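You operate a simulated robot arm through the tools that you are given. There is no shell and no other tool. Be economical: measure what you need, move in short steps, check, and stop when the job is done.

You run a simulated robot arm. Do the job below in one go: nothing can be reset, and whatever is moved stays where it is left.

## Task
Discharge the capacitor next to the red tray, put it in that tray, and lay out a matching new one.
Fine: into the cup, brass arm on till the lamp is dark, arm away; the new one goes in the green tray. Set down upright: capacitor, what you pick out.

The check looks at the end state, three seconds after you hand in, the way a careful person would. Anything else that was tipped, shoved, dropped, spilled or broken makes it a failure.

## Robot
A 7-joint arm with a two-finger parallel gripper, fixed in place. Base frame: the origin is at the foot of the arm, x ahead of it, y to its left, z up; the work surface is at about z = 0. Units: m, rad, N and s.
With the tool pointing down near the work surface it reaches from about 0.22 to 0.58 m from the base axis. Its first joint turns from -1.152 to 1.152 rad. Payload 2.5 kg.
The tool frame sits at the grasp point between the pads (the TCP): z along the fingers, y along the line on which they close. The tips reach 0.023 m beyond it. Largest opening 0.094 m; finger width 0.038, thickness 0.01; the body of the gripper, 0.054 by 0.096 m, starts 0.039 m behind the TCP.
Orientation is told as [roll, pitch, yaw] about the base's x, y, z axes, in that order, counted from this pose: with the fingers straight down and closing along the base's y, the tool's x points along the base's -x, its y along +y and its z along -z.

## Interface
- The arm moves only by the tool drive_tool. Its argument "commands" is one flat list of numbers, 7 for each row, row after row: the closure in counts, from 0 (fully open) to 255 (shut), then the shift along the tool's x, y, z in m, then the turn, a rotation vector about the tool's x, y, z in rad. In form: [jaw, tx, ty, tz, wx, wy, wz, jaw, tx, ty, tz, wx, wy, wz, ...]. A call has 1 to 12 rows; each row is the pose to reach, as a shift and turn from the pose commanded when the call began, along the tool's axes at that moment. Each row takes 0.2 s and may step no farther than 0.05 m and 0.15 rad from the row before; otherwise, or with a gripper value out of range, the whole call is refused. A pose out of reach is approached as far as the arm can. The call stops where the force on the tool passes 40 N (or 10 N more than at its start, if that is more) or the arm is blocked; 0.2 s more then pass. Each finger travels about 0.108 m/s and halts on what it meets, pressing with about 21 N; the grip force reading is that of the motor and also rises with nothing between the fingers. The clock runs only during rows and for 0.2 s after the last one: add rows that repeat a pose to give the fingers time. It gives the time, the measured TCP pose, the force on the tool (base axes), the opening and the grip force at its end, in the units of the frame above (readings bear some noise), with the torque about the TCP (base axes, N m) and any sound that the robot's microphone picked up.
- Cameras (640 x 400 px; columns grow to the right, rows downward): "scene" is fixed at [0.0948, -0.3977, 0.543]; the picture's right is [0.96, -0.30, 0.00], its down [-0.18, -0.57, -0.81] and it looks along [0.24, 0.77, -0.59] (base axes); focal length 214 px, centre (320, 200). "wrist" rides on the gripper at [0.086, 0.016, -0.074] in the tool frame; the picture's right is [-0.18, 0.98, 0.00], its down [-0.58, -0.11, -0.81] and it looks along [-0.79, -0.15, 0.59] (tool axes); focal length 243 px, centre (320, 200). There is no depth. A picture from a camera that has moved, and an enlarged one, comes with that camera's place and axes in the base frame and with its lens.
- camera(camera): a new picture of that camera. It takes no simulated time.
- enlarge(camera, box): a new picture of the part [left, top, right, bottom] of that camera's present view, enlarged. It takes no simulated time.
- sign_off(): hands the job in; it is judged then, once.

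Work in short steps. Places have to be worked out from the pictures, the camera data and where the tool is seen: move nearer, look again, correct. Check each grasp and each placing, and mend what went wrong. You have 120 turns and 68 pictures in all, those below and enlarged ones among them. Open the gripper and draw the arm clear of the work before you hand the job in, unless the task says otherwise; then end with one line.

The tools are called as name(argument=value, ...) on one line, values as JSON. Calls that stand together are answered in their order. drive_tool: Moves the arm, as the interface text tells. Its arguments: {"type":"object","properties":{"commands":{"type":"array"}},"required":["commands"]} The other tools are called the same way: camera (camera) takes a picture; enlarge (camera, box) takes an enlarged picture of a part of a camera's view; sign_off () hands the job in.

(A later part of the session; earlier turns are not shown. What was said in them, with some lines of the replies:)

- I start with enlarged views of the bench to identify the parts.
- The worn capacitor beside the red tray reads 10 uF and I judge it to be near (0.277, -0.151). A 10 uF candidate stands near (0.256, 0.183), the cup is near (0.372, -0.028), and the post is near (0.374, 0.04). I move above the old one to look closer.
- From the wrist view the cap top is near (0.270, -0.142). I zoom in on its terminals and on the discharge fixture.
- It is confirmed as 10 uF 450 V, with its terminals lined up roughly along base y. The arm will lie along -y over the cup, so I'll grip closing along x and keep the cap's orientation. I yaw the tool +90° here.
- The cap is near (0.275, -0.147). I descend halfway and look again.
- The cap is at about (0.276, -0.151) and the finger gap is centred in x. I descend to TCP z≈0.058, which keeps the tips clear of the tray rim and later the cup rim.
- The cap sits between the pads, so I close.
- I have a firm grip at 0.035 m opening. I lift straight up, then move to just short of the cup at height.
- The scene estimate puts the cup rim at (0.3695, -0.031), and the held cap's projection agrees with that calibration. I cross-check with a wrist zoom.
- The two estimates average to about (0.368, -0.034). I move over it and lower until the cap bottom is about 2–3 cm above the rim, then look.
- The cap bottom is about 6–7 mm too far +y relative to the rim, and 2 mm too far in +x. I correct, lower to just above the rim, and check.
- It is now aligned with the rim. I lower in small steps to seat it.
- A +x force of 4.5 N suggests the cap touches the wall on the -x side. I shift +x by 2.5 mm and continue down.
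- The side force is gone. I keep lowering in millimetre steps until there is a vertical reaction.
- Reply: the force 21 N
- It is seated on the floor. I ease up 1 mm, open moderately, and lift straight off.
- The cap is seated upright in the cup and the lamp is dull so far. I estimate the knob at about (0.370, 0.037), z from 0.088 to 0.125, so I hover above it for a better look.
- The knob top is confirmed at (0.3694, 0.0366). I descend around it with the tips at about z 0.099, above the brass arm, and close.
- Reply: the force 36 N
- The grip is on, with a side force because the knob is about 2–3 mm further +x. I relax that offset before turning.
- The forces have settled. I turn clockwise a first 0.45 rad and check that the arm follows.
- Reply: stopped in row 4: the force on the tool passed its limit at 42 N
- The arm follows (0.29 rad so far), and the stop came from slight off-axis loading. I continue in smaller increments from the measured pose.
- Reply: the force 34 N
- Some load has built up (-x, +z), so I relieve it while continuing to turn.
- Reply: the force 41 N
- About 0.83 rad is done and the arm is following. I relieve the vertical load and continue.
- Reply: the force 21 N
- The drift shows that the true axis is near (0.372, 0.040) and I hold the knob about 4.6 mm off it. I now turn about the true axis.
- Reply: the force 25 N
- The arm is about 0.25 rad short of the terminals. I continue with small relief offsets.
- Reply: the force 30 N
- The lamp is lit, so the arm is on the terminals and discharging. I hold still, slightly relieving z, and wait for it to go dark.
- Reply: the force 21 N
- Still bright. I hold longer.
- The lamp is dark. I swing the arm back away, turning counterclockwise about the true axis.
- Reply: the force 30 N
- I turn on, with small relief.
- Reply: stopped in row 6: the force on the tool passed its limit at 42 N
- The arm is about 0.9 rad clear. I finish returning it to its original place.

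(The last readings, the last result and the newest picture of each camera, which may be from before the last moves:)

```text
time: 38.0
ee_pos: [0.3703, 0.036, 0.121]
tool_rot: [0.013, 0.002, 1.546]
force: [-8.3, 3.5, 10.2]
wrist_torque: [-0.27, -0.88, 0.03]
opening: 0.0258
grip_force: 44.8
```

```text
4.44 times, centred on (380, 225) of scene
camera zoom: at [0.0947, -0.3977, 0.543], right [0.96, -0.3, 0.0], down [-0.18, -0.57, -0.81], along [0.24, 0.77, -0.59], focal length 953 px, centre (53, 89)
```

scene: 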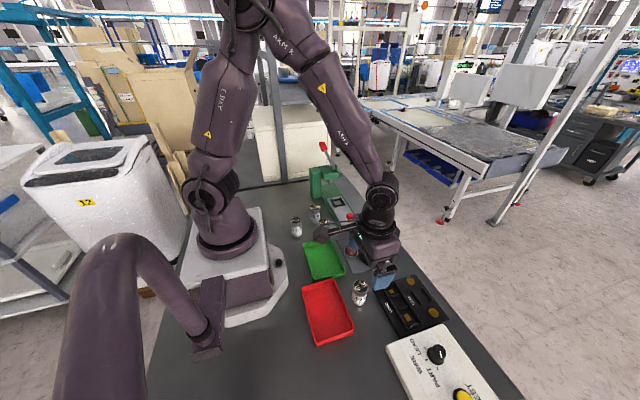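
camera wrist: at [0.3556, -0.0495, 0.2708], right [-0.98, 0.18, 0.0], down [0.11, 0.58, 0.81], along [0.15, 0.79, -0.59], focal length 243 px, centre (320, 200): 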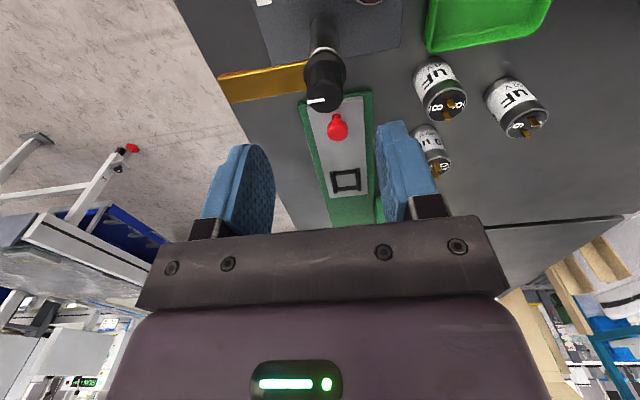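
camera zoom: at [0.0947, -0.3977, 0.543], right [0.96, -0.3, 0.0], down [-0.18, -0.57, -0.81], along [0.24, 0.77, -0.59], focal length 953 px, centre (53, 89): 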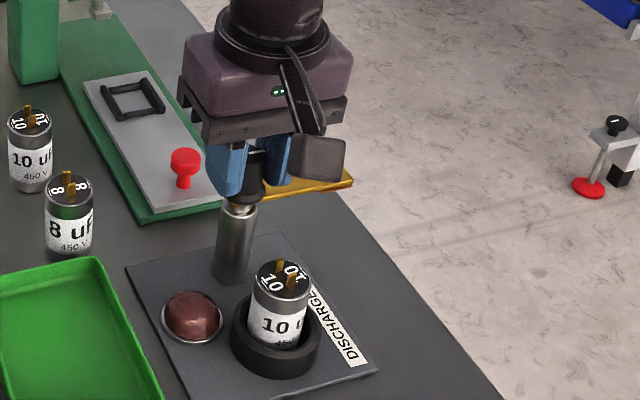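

The arm is home. I release the knob, lift clear, move above the cup, and look.

drive_tool(commands=[130, 0, 0, 0, 0, 0, 0, 100, 0, 0, 0, 0, 0, 0, 100, 0, 0, -0.04, 0, 0.013, -0.025, 100, 0, 0, -0.08, 0, 0.013, -0.025, 100, 0.04, 0, -0.08, 0, 0.013, -0.025, 100, 0.075, 0, -0.06, 0, 0.013, -0.025, 100, 0.075, 0, -0.02, 0, 0.013, -0.025, 100, 0.075, 0, -0.02, 0, 0.013, -0.025])

camera(camera="wrist")

```text
time: 39.8
ee_pos: [0.3679, -0.0406, 0.1389]
tool_rot: [0.012, 0.013, 1.57]
force: [0.4, -0.4, 1.4]
wrist_torque: [-0.02, -0.01, -0.02]
opening: 0.0571
grip_force: 0.0
```

```text
28 pictures are left
camera wrist: at [0.3509, -0.1249, 0.2145], right [-0.98, 0.18, 0.01], down [0.12, 0.59, 0.8], along [0.14, 0.78, -0.61], focal length 243 px, centre (320, 200)
```

wrist: 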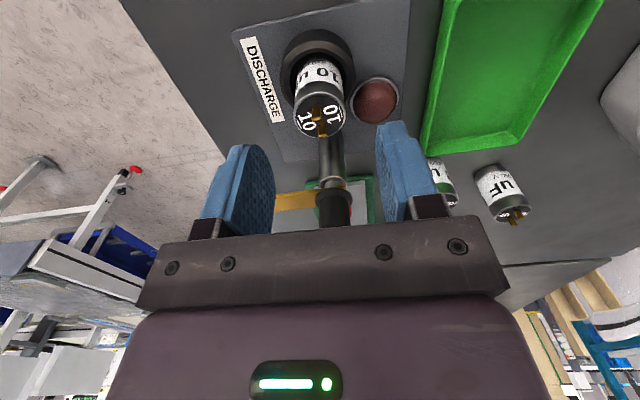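

I have a slight tilt of 0.012 to remove. The cap top is near (0.367, -0.036). I level the tool, descend, and check before gripping.

drive_tool(commands=[100, -0.003, 0, 0, 0.012, -0.013, 0, 100, -0.003, 0, 0.02, 0.012, -0.013, 0, 100, -0.003, 0, 0.02, 0.012, -0.013, 0])

enlarge(camera="wrist", box=[190, 0, 450, 240])

```text
time: 40.6
ee_pos: [0.3669, -0.0346, 0.1204]
tool_rot: [0.0, 0.001, 1.57]
force: [-0.3, 0.5, -0.3]
wrist_torque: [0.02, 0.02, 0.02]
opening: 0.0573
grip_force: 0.0
```

```text
1.67 times, centred on (320, 120) of wrist
camera zoom: at [0.3504, -0.1217, 0.1946], right [-0.98, 0.18, 0.0], down [0.11, 0.58, 0.81], along [0.15, 0.79, -0.59], focal length 404 px, centre (320, 333)
```

zoom: 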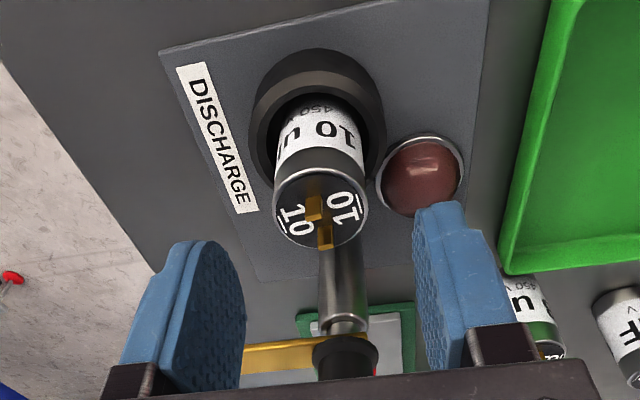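

I'm centred on the cap. I descend and grip.

drive_tool(commands=[100, 0.001, 0, 0.02, 0, 0, 0, 100, 0.001, 0, 0.04, 0, 0, 0, 100, 0.001, 0, 0.057, 0, 0, 0, 100, 0.001, 0, 0.057, 0, 0, 0, 200, 0.001, 0, 0.057, 0, 0, 0, 200, 0.001, 0, 0.057, 0, 0, 0, 200, 0.001, 0, 0.057, 0, 0, 0])

enlarge(camera="scene", box=[340, 200, 410, 270])

```text
time: 42.2
ee_pos: [0.3678, -0.0359, 0.0624]
tool_rot: [0.0, 0.001, 1.571]
force: [-0.2, -0.4, 0.1]
wrist_torque: [-0.02, -0.03, -0.02]
opening: 0.0348
grip_force: 21.0
```

```text
5.71 times, centred on (375, 235) of scene
camera zoom: at [0.0948, -0.3977, 0.543], right [0.96, -0.3, 0.0], down [-0.18, -0.57, -0.81], along [0.24, 0.77, -0.59], focal length 1226 px, centre (6, 0)
```

zoom: 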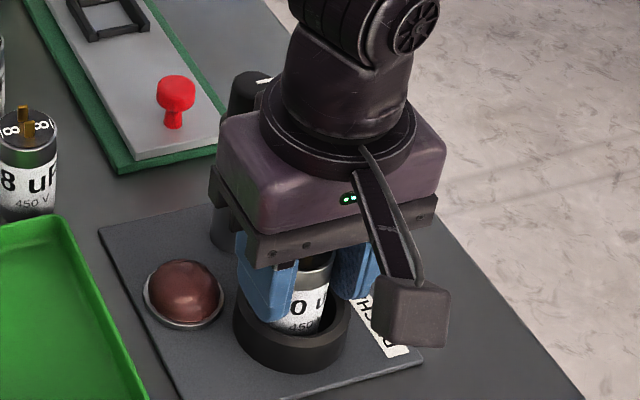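

Gripped. I lift and carry it over the red tray centre, about (0.193, -0.152).

drive_tool(commands=[200, 0, 0, -0.03, 0, 0, 0, 200, 0, 0, -0.075, 0, 0, 0, 200, 0, 0, -0.115, 0, 0, 0, 200, 0.023, 0.035, -0.115, 0, 0, 0, 200, 0.046, 0.07, -0.115, 0, 0, 0, 200, 0.07, 0.105, -0.115, 0, 0, 0, 200, 0.093, 0.14, -0.115, 0, 0, 0, 200, 0.116, 0.175, -0.115, 0, 0, 0, 200, 0.116, 0.175, -0.075, 0, 0, 0, 200, 0.116, 0.175, -0.045, 0, 0, 0, 200, 0.116, 0.175, -0.045, 0, 0, 0])

camera(camera="wrist")

enlarge(camera="scene", box=[270, 230, 410, 350])

```text
time: 44.6
ee_pos: [0.1928, -0.1521, 0.1106]
tool_rot: [-0.001, 0.003, 1.57]
force: [-0.7, 0.0, -1.1]
wrist_torque: [0.04, 0.0, 0.0]
opening: 0.0346
grip_force: 21.1
```

```text
25 pictures are left
camera wrist: at [0.175, -0.2385, 0.1849], right [-0.98, 0.18, 0.0], down [0.11, 0.58, 0.81], along [0.15, 0.79, -0.59], focal length 243 px, centre (320, 200)
```

wrist: 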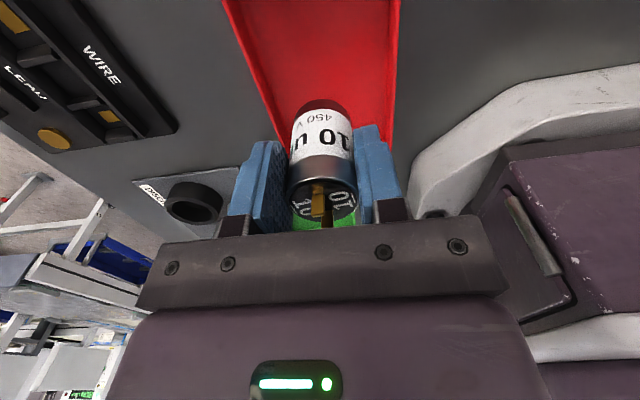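

```text
3.33 times, centred on (340, 290) of scene
camera zoom: at [0.0948, -0.3977, 0.543], right [0.96, -0.3, 0.0], down [-0.18, -0.57, -0.81], along [0.24, 0.77, -0.59], focal length 715 px, centre (253, -100)
```

zoom: 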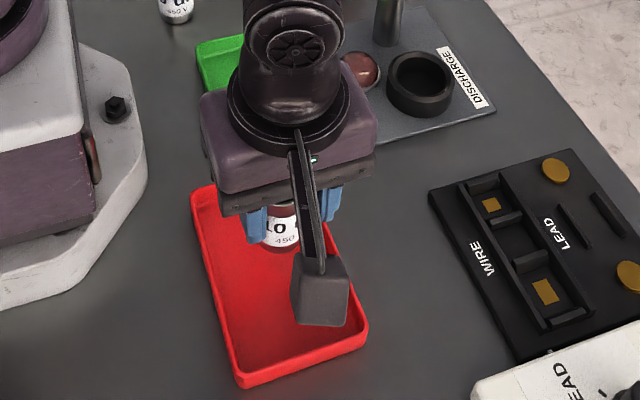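

It is over the tray, slightly toward -y of centre. I shift +y 12 mm and lower to just above the floor.

drive_tool(commands=[200, -0.012, 0, 0, 0, 0, 0, 200, -0.012, 0, 0.025, 0, 0, 0, 200, -0.012, 0, 0.043, 0, 0, 0, 200, -0.012, 0, 0.046, 0, 0, 0])

drive_tool(commands=[200, 0, 0, 0.0012, 0, 0, 0, 200, 0, 0, 0.0024, 0, 0, 0])

```text
time: 45.6
ee_pos: [0.1945, -0.1403, 0.0643]
tool_rot: [0.002, 0.001, 1.569]
force: [0.0, -0.4, -1.0]
wrist_torque: [-0.02, 0.01, -0.01]
opening: 0.0348
grip_force: 21.0
```

```text
time: 46.2
ee_pos: [0.1925, -0.1419, 0.0619]
tool_rot: [0.001, 0.002, 1.57]
force: [0.1, 0.6, -0.7]
wrist_torque: [-0.05, 0.02, 0.03]
opening: 0.0347
grip_force: 21.4
```

No contact yet, so I continue in 1 mm steps.

drive_tool(commands=[200, 0, 0, 0.001, 0, 0, 0, 200, 0, 0, 0.002, 0, 0, 0])

```text
time: 46.8
ee_pos: [0.1934, -0.1406, 0.0609]
tool_rot: [-0.002, 0.002, 1.569]
force: [0.2, 1.7, 15.7]
wrist_torque: [0.13, 0.19, -0.08]
opening: 0.0349
grip_force: 21.0
```

Contact with the tray floor. I ease off 0.5 mm, open, and lift away.

drive_tool(commands=[200, 0, 0, -0.0007, 0, 0, 0, 100, 0, 0, -0.0007, 0, 0, 0, 100, 0, 0, -0.0007, 0, 0, 0, 100, 0, 0, -0.03, 0, 0, 0, 100, 0, 0, -0.075, 0, 0, 0, 100, 0, 0, -0.12, 0, 0, 0, 100, -0.04, 0, -0.15, 0, 0, 0, 100, -0.085, -0.01, -0.16, 0, 0, 0, 100, -0.13, -0.02, -0.16, 0, 0, 0, 100, -0.175, -0.03, -0.16, 0, 0, 0, 100, -0.175, -0.03, -0.16, 0, 0, 0])

camera(camera="wrist")

enlarge(camera="scene", box=[270, 190, 410, 350])

```text
time: 49.2
ee_pos: [0.2217, 0.0358, 0.2216]
tool_rot: [-0.002, 0.0, 1.57]
force: [-0.6, -0.9, -0.5]
wrist_torque: [0.0, -0.01, 0.01]
opening: 0.057
grip_force: 0.1
```

```text
23 pictures are left
camera wrist: at [0.2046, -0.05, 0.296], right [-0.98, 0.18, 0.0], down [0.11, 0.58, 0.81], along [0.15, 0.79, -0.59], focal length 243 px, centre (320, 200)
```

wrist: 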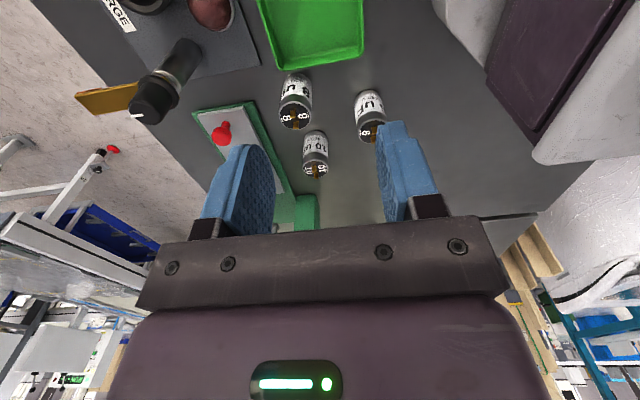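

```text
2.50 times, centred on (340, 270) of scene
camera zoom: at [0.0948, -0.3977, 0.543], right [0.96, -0.3, 0.0], down [-0.18, -0.57, -0.81], along [0.24, 0.77, -0.59], focal length 536 px, centre (270, 25)
```

zoom: 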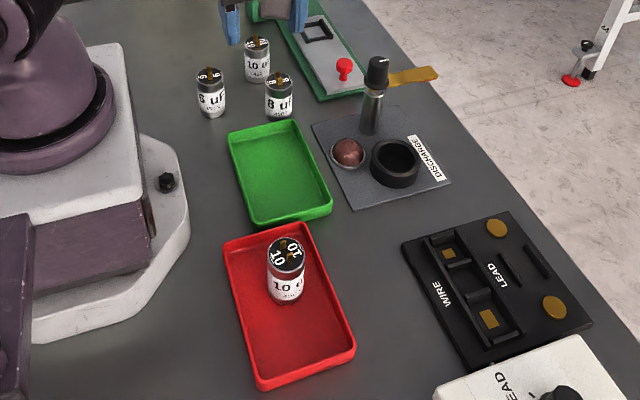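

The old cap stands upright in the red tray. The new 10 uF is near (0.253, 0.178), so I move above it and look.

drive_tool(commands=[100, -0.045, -0.01, 0, 0, 0, 0, 100, -0.09, -0.02, 0, 0, 0, 0, 100, -0.14, -0.031, 0, 0, 0, 0, 100, -0.14, -0.031, 0.04, 0, 0, 0, 100, -0.14, -0.031, 0.08, 0, 0, 0, 100, -0.14, -0.031, 0.08, 0, 0, 0])

camera(camera="wrist")

enlarge(camera="scene", box=[270, 180, 370, 260])

```text
refused: row 3 steps farther than a row can; nothing moved
```

```text
21 pictures are left
camera wrist: at [0.2046, -0.05, 0.296], right [-0.98, 0.18, 0.0], down [0.11, 0.58, 0.81], along [0.15, 0.79, -0.59], focal length 243 px, centre (320, 200)
```

wrist: 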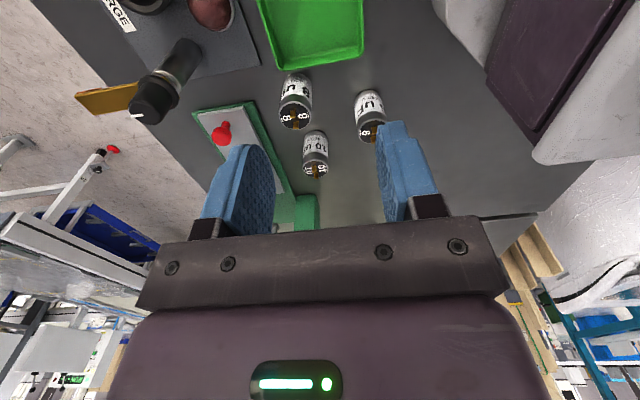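

```text
5.00 times, centred on (320, 220) of scene
camera zoom: at [0.0948, -0.3977, 0.543], right [0.96, -0.3, 0.0], down [-0.18, -0.57, -0.81], along [0.24, 0.77, -0.59], focal length 1072 px, centre (320, 100)
```

zoom: 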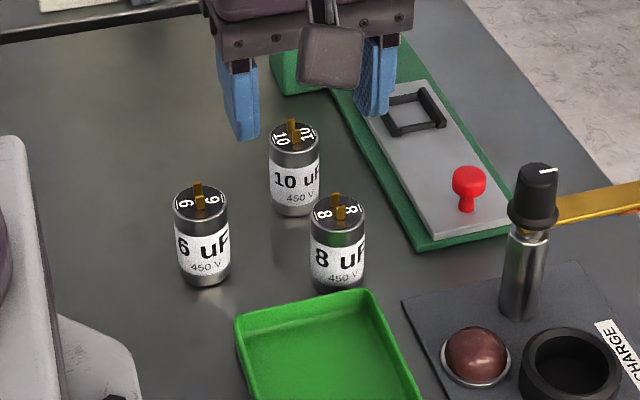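

One step was slightly too long, so I resend with smaller ones.

drive_tool(commands=[100, -0.04, -0.008, 0, 0, 0, 0, 100, -0.08, -0.016, 0, 0, 0, 0, 100, -0.12, -0.024, 0, 0, 0, 0, 100, -0.14, -0.031, 0, 0, 0, 0, 100, -0.14, -0.031, 0.04, 0, 0, 0, 100, -0.14, -0.031, 0.08, 0, 0, 0, 100, -0.14, -0.031, 0.08, 0, 0, 0])

camera(camera="wrist")

enlarge(camera="scene", box=[270, 180, 370, 260])

```text
time: 50.8
ee_pos: [0.254, 0.1761, 0.1369]
tool_rot: [0.001, 0.002, 1.57]
force: [-0.2, 0.1, 0.2]
wrist_torque: [0.02, -0.01, 0.02]
opening: 0.0572
grip_force: 0.0
```

```text
19 pictures are left
camera wrist: at [0.2363, 0.0898, 0.212], right [-0.98, 0.19, 0.0], down [0.11, 0.58, 0.81], along [0.15, 0.79, -0.59], focal length 243 px, centre (320, 200)
```

wrist: 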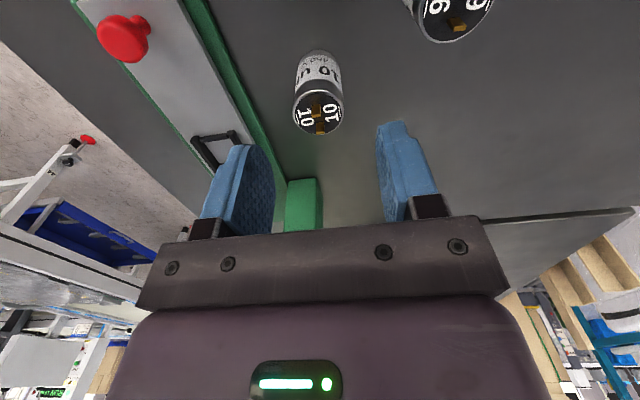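

```text
5.00 times, centred on (320, 220) of scene
camera zoom: at [0.0948, -0.3977, 0.543], right [0.96, -0.3, 0.0], down [-0.18, -0.57, -0.81], along [0.24, 0.77, -0.59], focal length 1072 px, centre (320, 100)
```

zoom: 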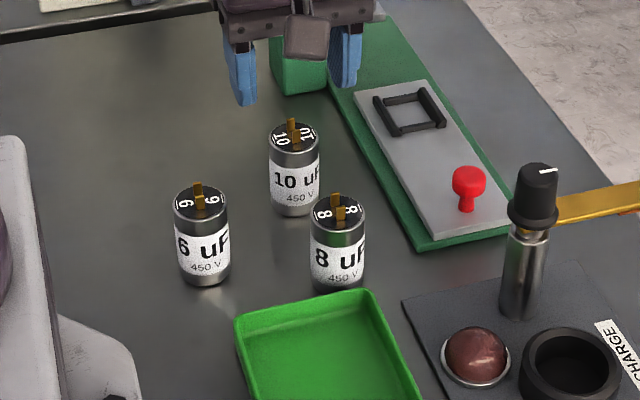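

The cap top is at (0.255, 0.180). I lower to grasp height and grip, keeping the camera housing above the 8 uF part.

drive_tool(commands=[100, -0.004, -0.001, 0, 0, 0, 0, 100, -0.004, -0.001, 0.03, 0, 0, 0, 100, -0.004, -0.001, 0.06, 0, 0, 0, 100, -0.004, -0.001, 0.079, 0, 0, 0, 100, -0.004, -0.001, 0.079, 0, 0, 0])

camera(camera="wrist")

```text
time: 52.0
ee_pos: [0.2558, 0.1785, 0.0588]
tool_rot: [0.0, 0.0, 1.571]
force: [0.5, 0.2, 0.5]
wrist_torque: [0.02, -0.02, -0.01]
opening: 0.0574
grip_force: 0.1
```

```text
17 pictures are left
camera wrist: at [0.2389, 0.0934, 0.1328], right [-0.98, 0.18, 0.0], down [0.11, 0.58, 0.81], along [0.15, 0.79, -0.59], focal length 243 px, centre (320, 200)
```

wrist: 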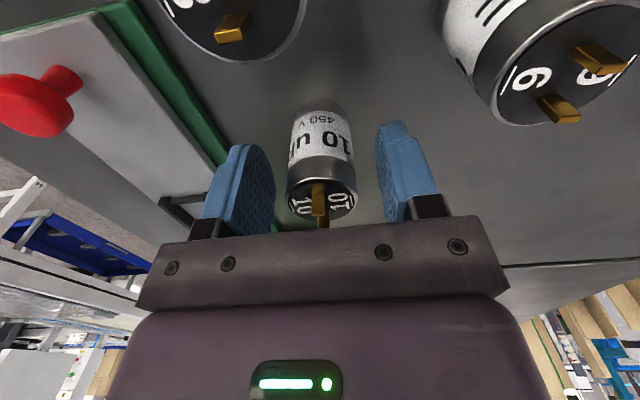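

The cap is between the pads, reading 10 uF 450 V. I close and lift.

drive_tool(commands=[150, 0, 0, 0, 0, 0, 0, 200, 0, 0, 0, 0, 0, 0, 200, 0, 0, 0, 0, 0, 0, 200, 0, 0, 0, 0, 0, 0, 200, 0, 0, -0.03, 0, 0, 0, 200, 0, 0, -0.075, 0, 0, 0, 200, 0, 0, -0.12, 0, 0, 0, 200, 0, 0, -0.12, 0, 0, 0])

```text
time: 53.8
ee_pos: [0.2547, 0.1798, 0.1798]
tool_rot: [0.0, 0.001, 1.571]
force: [-0.4, -0.1, -0.8]
wrist_torque: [-0.01, 0.03, 0.01]
opening: 0.0351
grip_force: 21.0
```

It is held and lifted. I carry it over the green tray centre, about (0.233, 0.002).

drive_tool(commands=[200, 0.0445, 0.0054, 0, 0, 0, 0, 200, 0.089, 0.0108, 0, 0, 0, 0, 200, 0.1335, 0.0162, 0, 0, 0, 0, 200, 0.178, 0.0217, 0, 0, 0, 0, 200, 0.178, 0.0217, 0.04, 0, 0, 0, 200, 0.178, 0.0217, 0.075, 0, 0, 0, 200, 0.178, 0.0217, 0.075, 0, 0, 0])

camera(camera="wrist")

enlarge(camera="scene", box=[270, 200, 390, 300])

```text
time: 55.4
ee_pos: [0.2325, 0.0001, 0.1035]
tool_rot: [-0.002, 0.002, 1.569]
force: [0.4, -0.8, -0.5]
wrist_torque: [-0.02, 0.0, 0.0]
opening: 0.0349
grip_force: 21.4
```

```text
16 pictures are left
camera wrist: at [0.215, -0.0862, 0.179], right [-0.98, 0.19, 0.0], down [0.11, 0.58, 0.81], along [0.15, 0.79, -0.59], focal length 243 px, centre (320, 200)
```

wrist: 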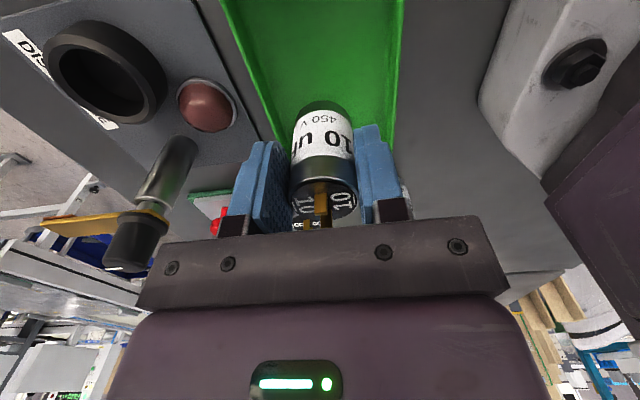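

```text
4.00 times, centred on (330, 250) of scene
camera zoom: at [0.0948, -0.3977, 0.543], right [0.96, -0.3, 0.0], down [-0.18, -0.57, -0.81], along [0.24, 0.77, -0.59], focal length 858 px, centre (280, 0)
```

zoom: 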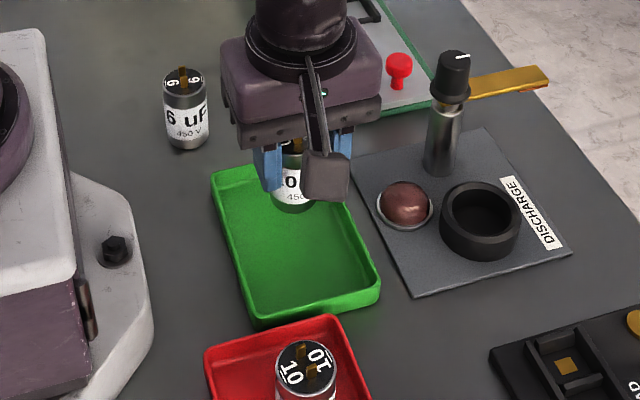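

It projects onto the tray centre. I lower to near the floor, then in millimetre steps.

drive_tool(commands=[200, 0, 0, 0.02, 0, 0, 0, 200, 0, 0, 0.036, 0, 0, 0, 200, 0, 0, 0.04, 0, 0, 0])

drive_tool(commands=[200, 0, 0, 0.001, 0, 0, 0, 200, 0, 0, 0.002, 0, 0, 0])

```text
time: 56.2
ee_pos: [0.2325, -0.0006, 0.0637]
tool_rot: [-0.001, 0.0, 1.571]
force: [0.4, -0.1, -0.5]
wrist_torque: [0.01, 0.02, 0.01]
opening: 0.0347
grip_force: 21.2
```

```text
time: 56.8
ee_pos: [0.233, 0.0008, 0.0627]
tool_rot: [0.001, 0.002, 1.572]
force: [-0.4, -0.3, 1.5]
wrist_torque: [0.05, 0.04, -0.01]
opening: 0.0349
grip_force: 21.1
```

Almost touching (1.5 N). One more millimetre.

drive_tool(commands=[200, 0, 0, 0.0008, 0, 0, 0, 200, 0, 0, 0.0013, 0, 0, 0])

```text
time: 57.4
ee_pos: [0.2337, 0.0008, 0.0621]
tool_rot: [-0.002, 0.003, 1.57]
force: [0.9, 2.7, 13.2]
wrist_torque: [0.22, -0.19, 0.0]
opening: 0.0354
grip_force: 21.0
```

It is seated. I ease off, open, lift and draw clear.

drive_tool(commands=[200, 0, 0, -0.0006, 0, 0, 0, 100, 0, 0, -0.0006, 0, 0, 0, 100, 0, 0, -0.0006, 0, 0, 0, 100, 0, 0, -0.03, 0, 0, 0, 100, 0, 0, -0.075, 0, 0, 0, 100, 0, 0, -0.12, 0, 0, 0, 60, 0, -0.03, -0.155, 0, 0, 0, 0, 0, -0.06, -0.19, 0, 0, 0, 0, 0, -0.09, -0.225, 0, 0, 0, 0, 0, -0.12, -0.25, 0, 0, 0, 0, 0, -0.12, -0.25, 0, 0, 0])

camera(camera="scene")

enlarge(camera="scene", box=[270, 190, 430, 350])

```text
time: 59.8
ee_pos: [0.3546, 0.0005, 0.3125]
tool_rot: [-0.001, 0.0, 1.571]
force: [0.0, 0.5, 0.2]
wrist_torque: [0.01, 0.01, -0.01]
opening: 0.0941
grip_force: 0.1
```

```text
14 pictures are left
```

scene: 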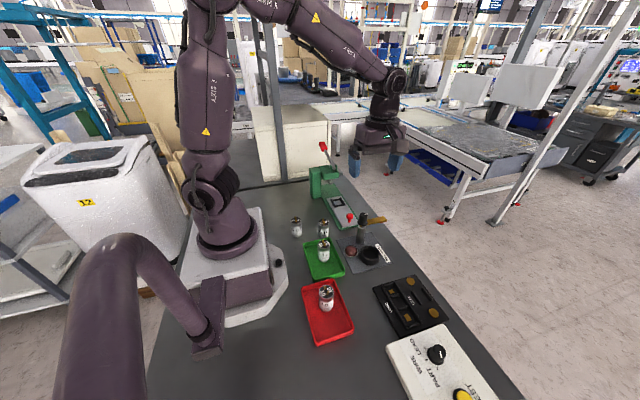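

```text
2.50 times, centred on (350, 270) of scene
camera zoom: at [0.0948, -0.3977, 0.543], right [0.96, -0.3, 0.0], down [-0.18, -0.57, -0.81], along [0.24, 0.77, -0.59], focal length 536 px, centre (245, 25)
```

zoom: 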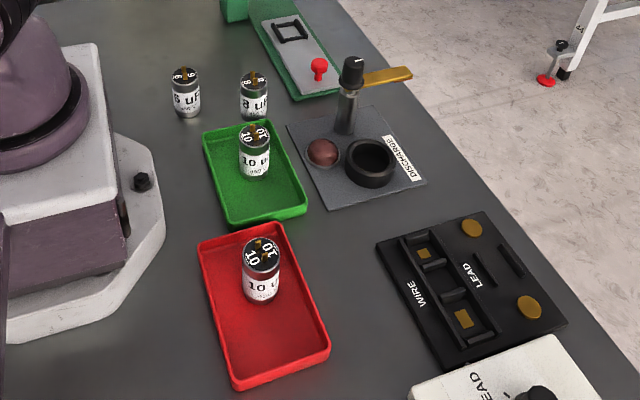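

Both capacitors stand upright in their trays, the brass arm is away, the lamp is dark, and everything else is where it was. I hand in.

sign_off()

```text
The job is handed in.
```

I discharged the old 10 uF capacitor until the lamp went dark, swung the brass arm away, and stood the capacitor in the red tray; the matching new 10 uF 450 V one stands upright in the green tray.
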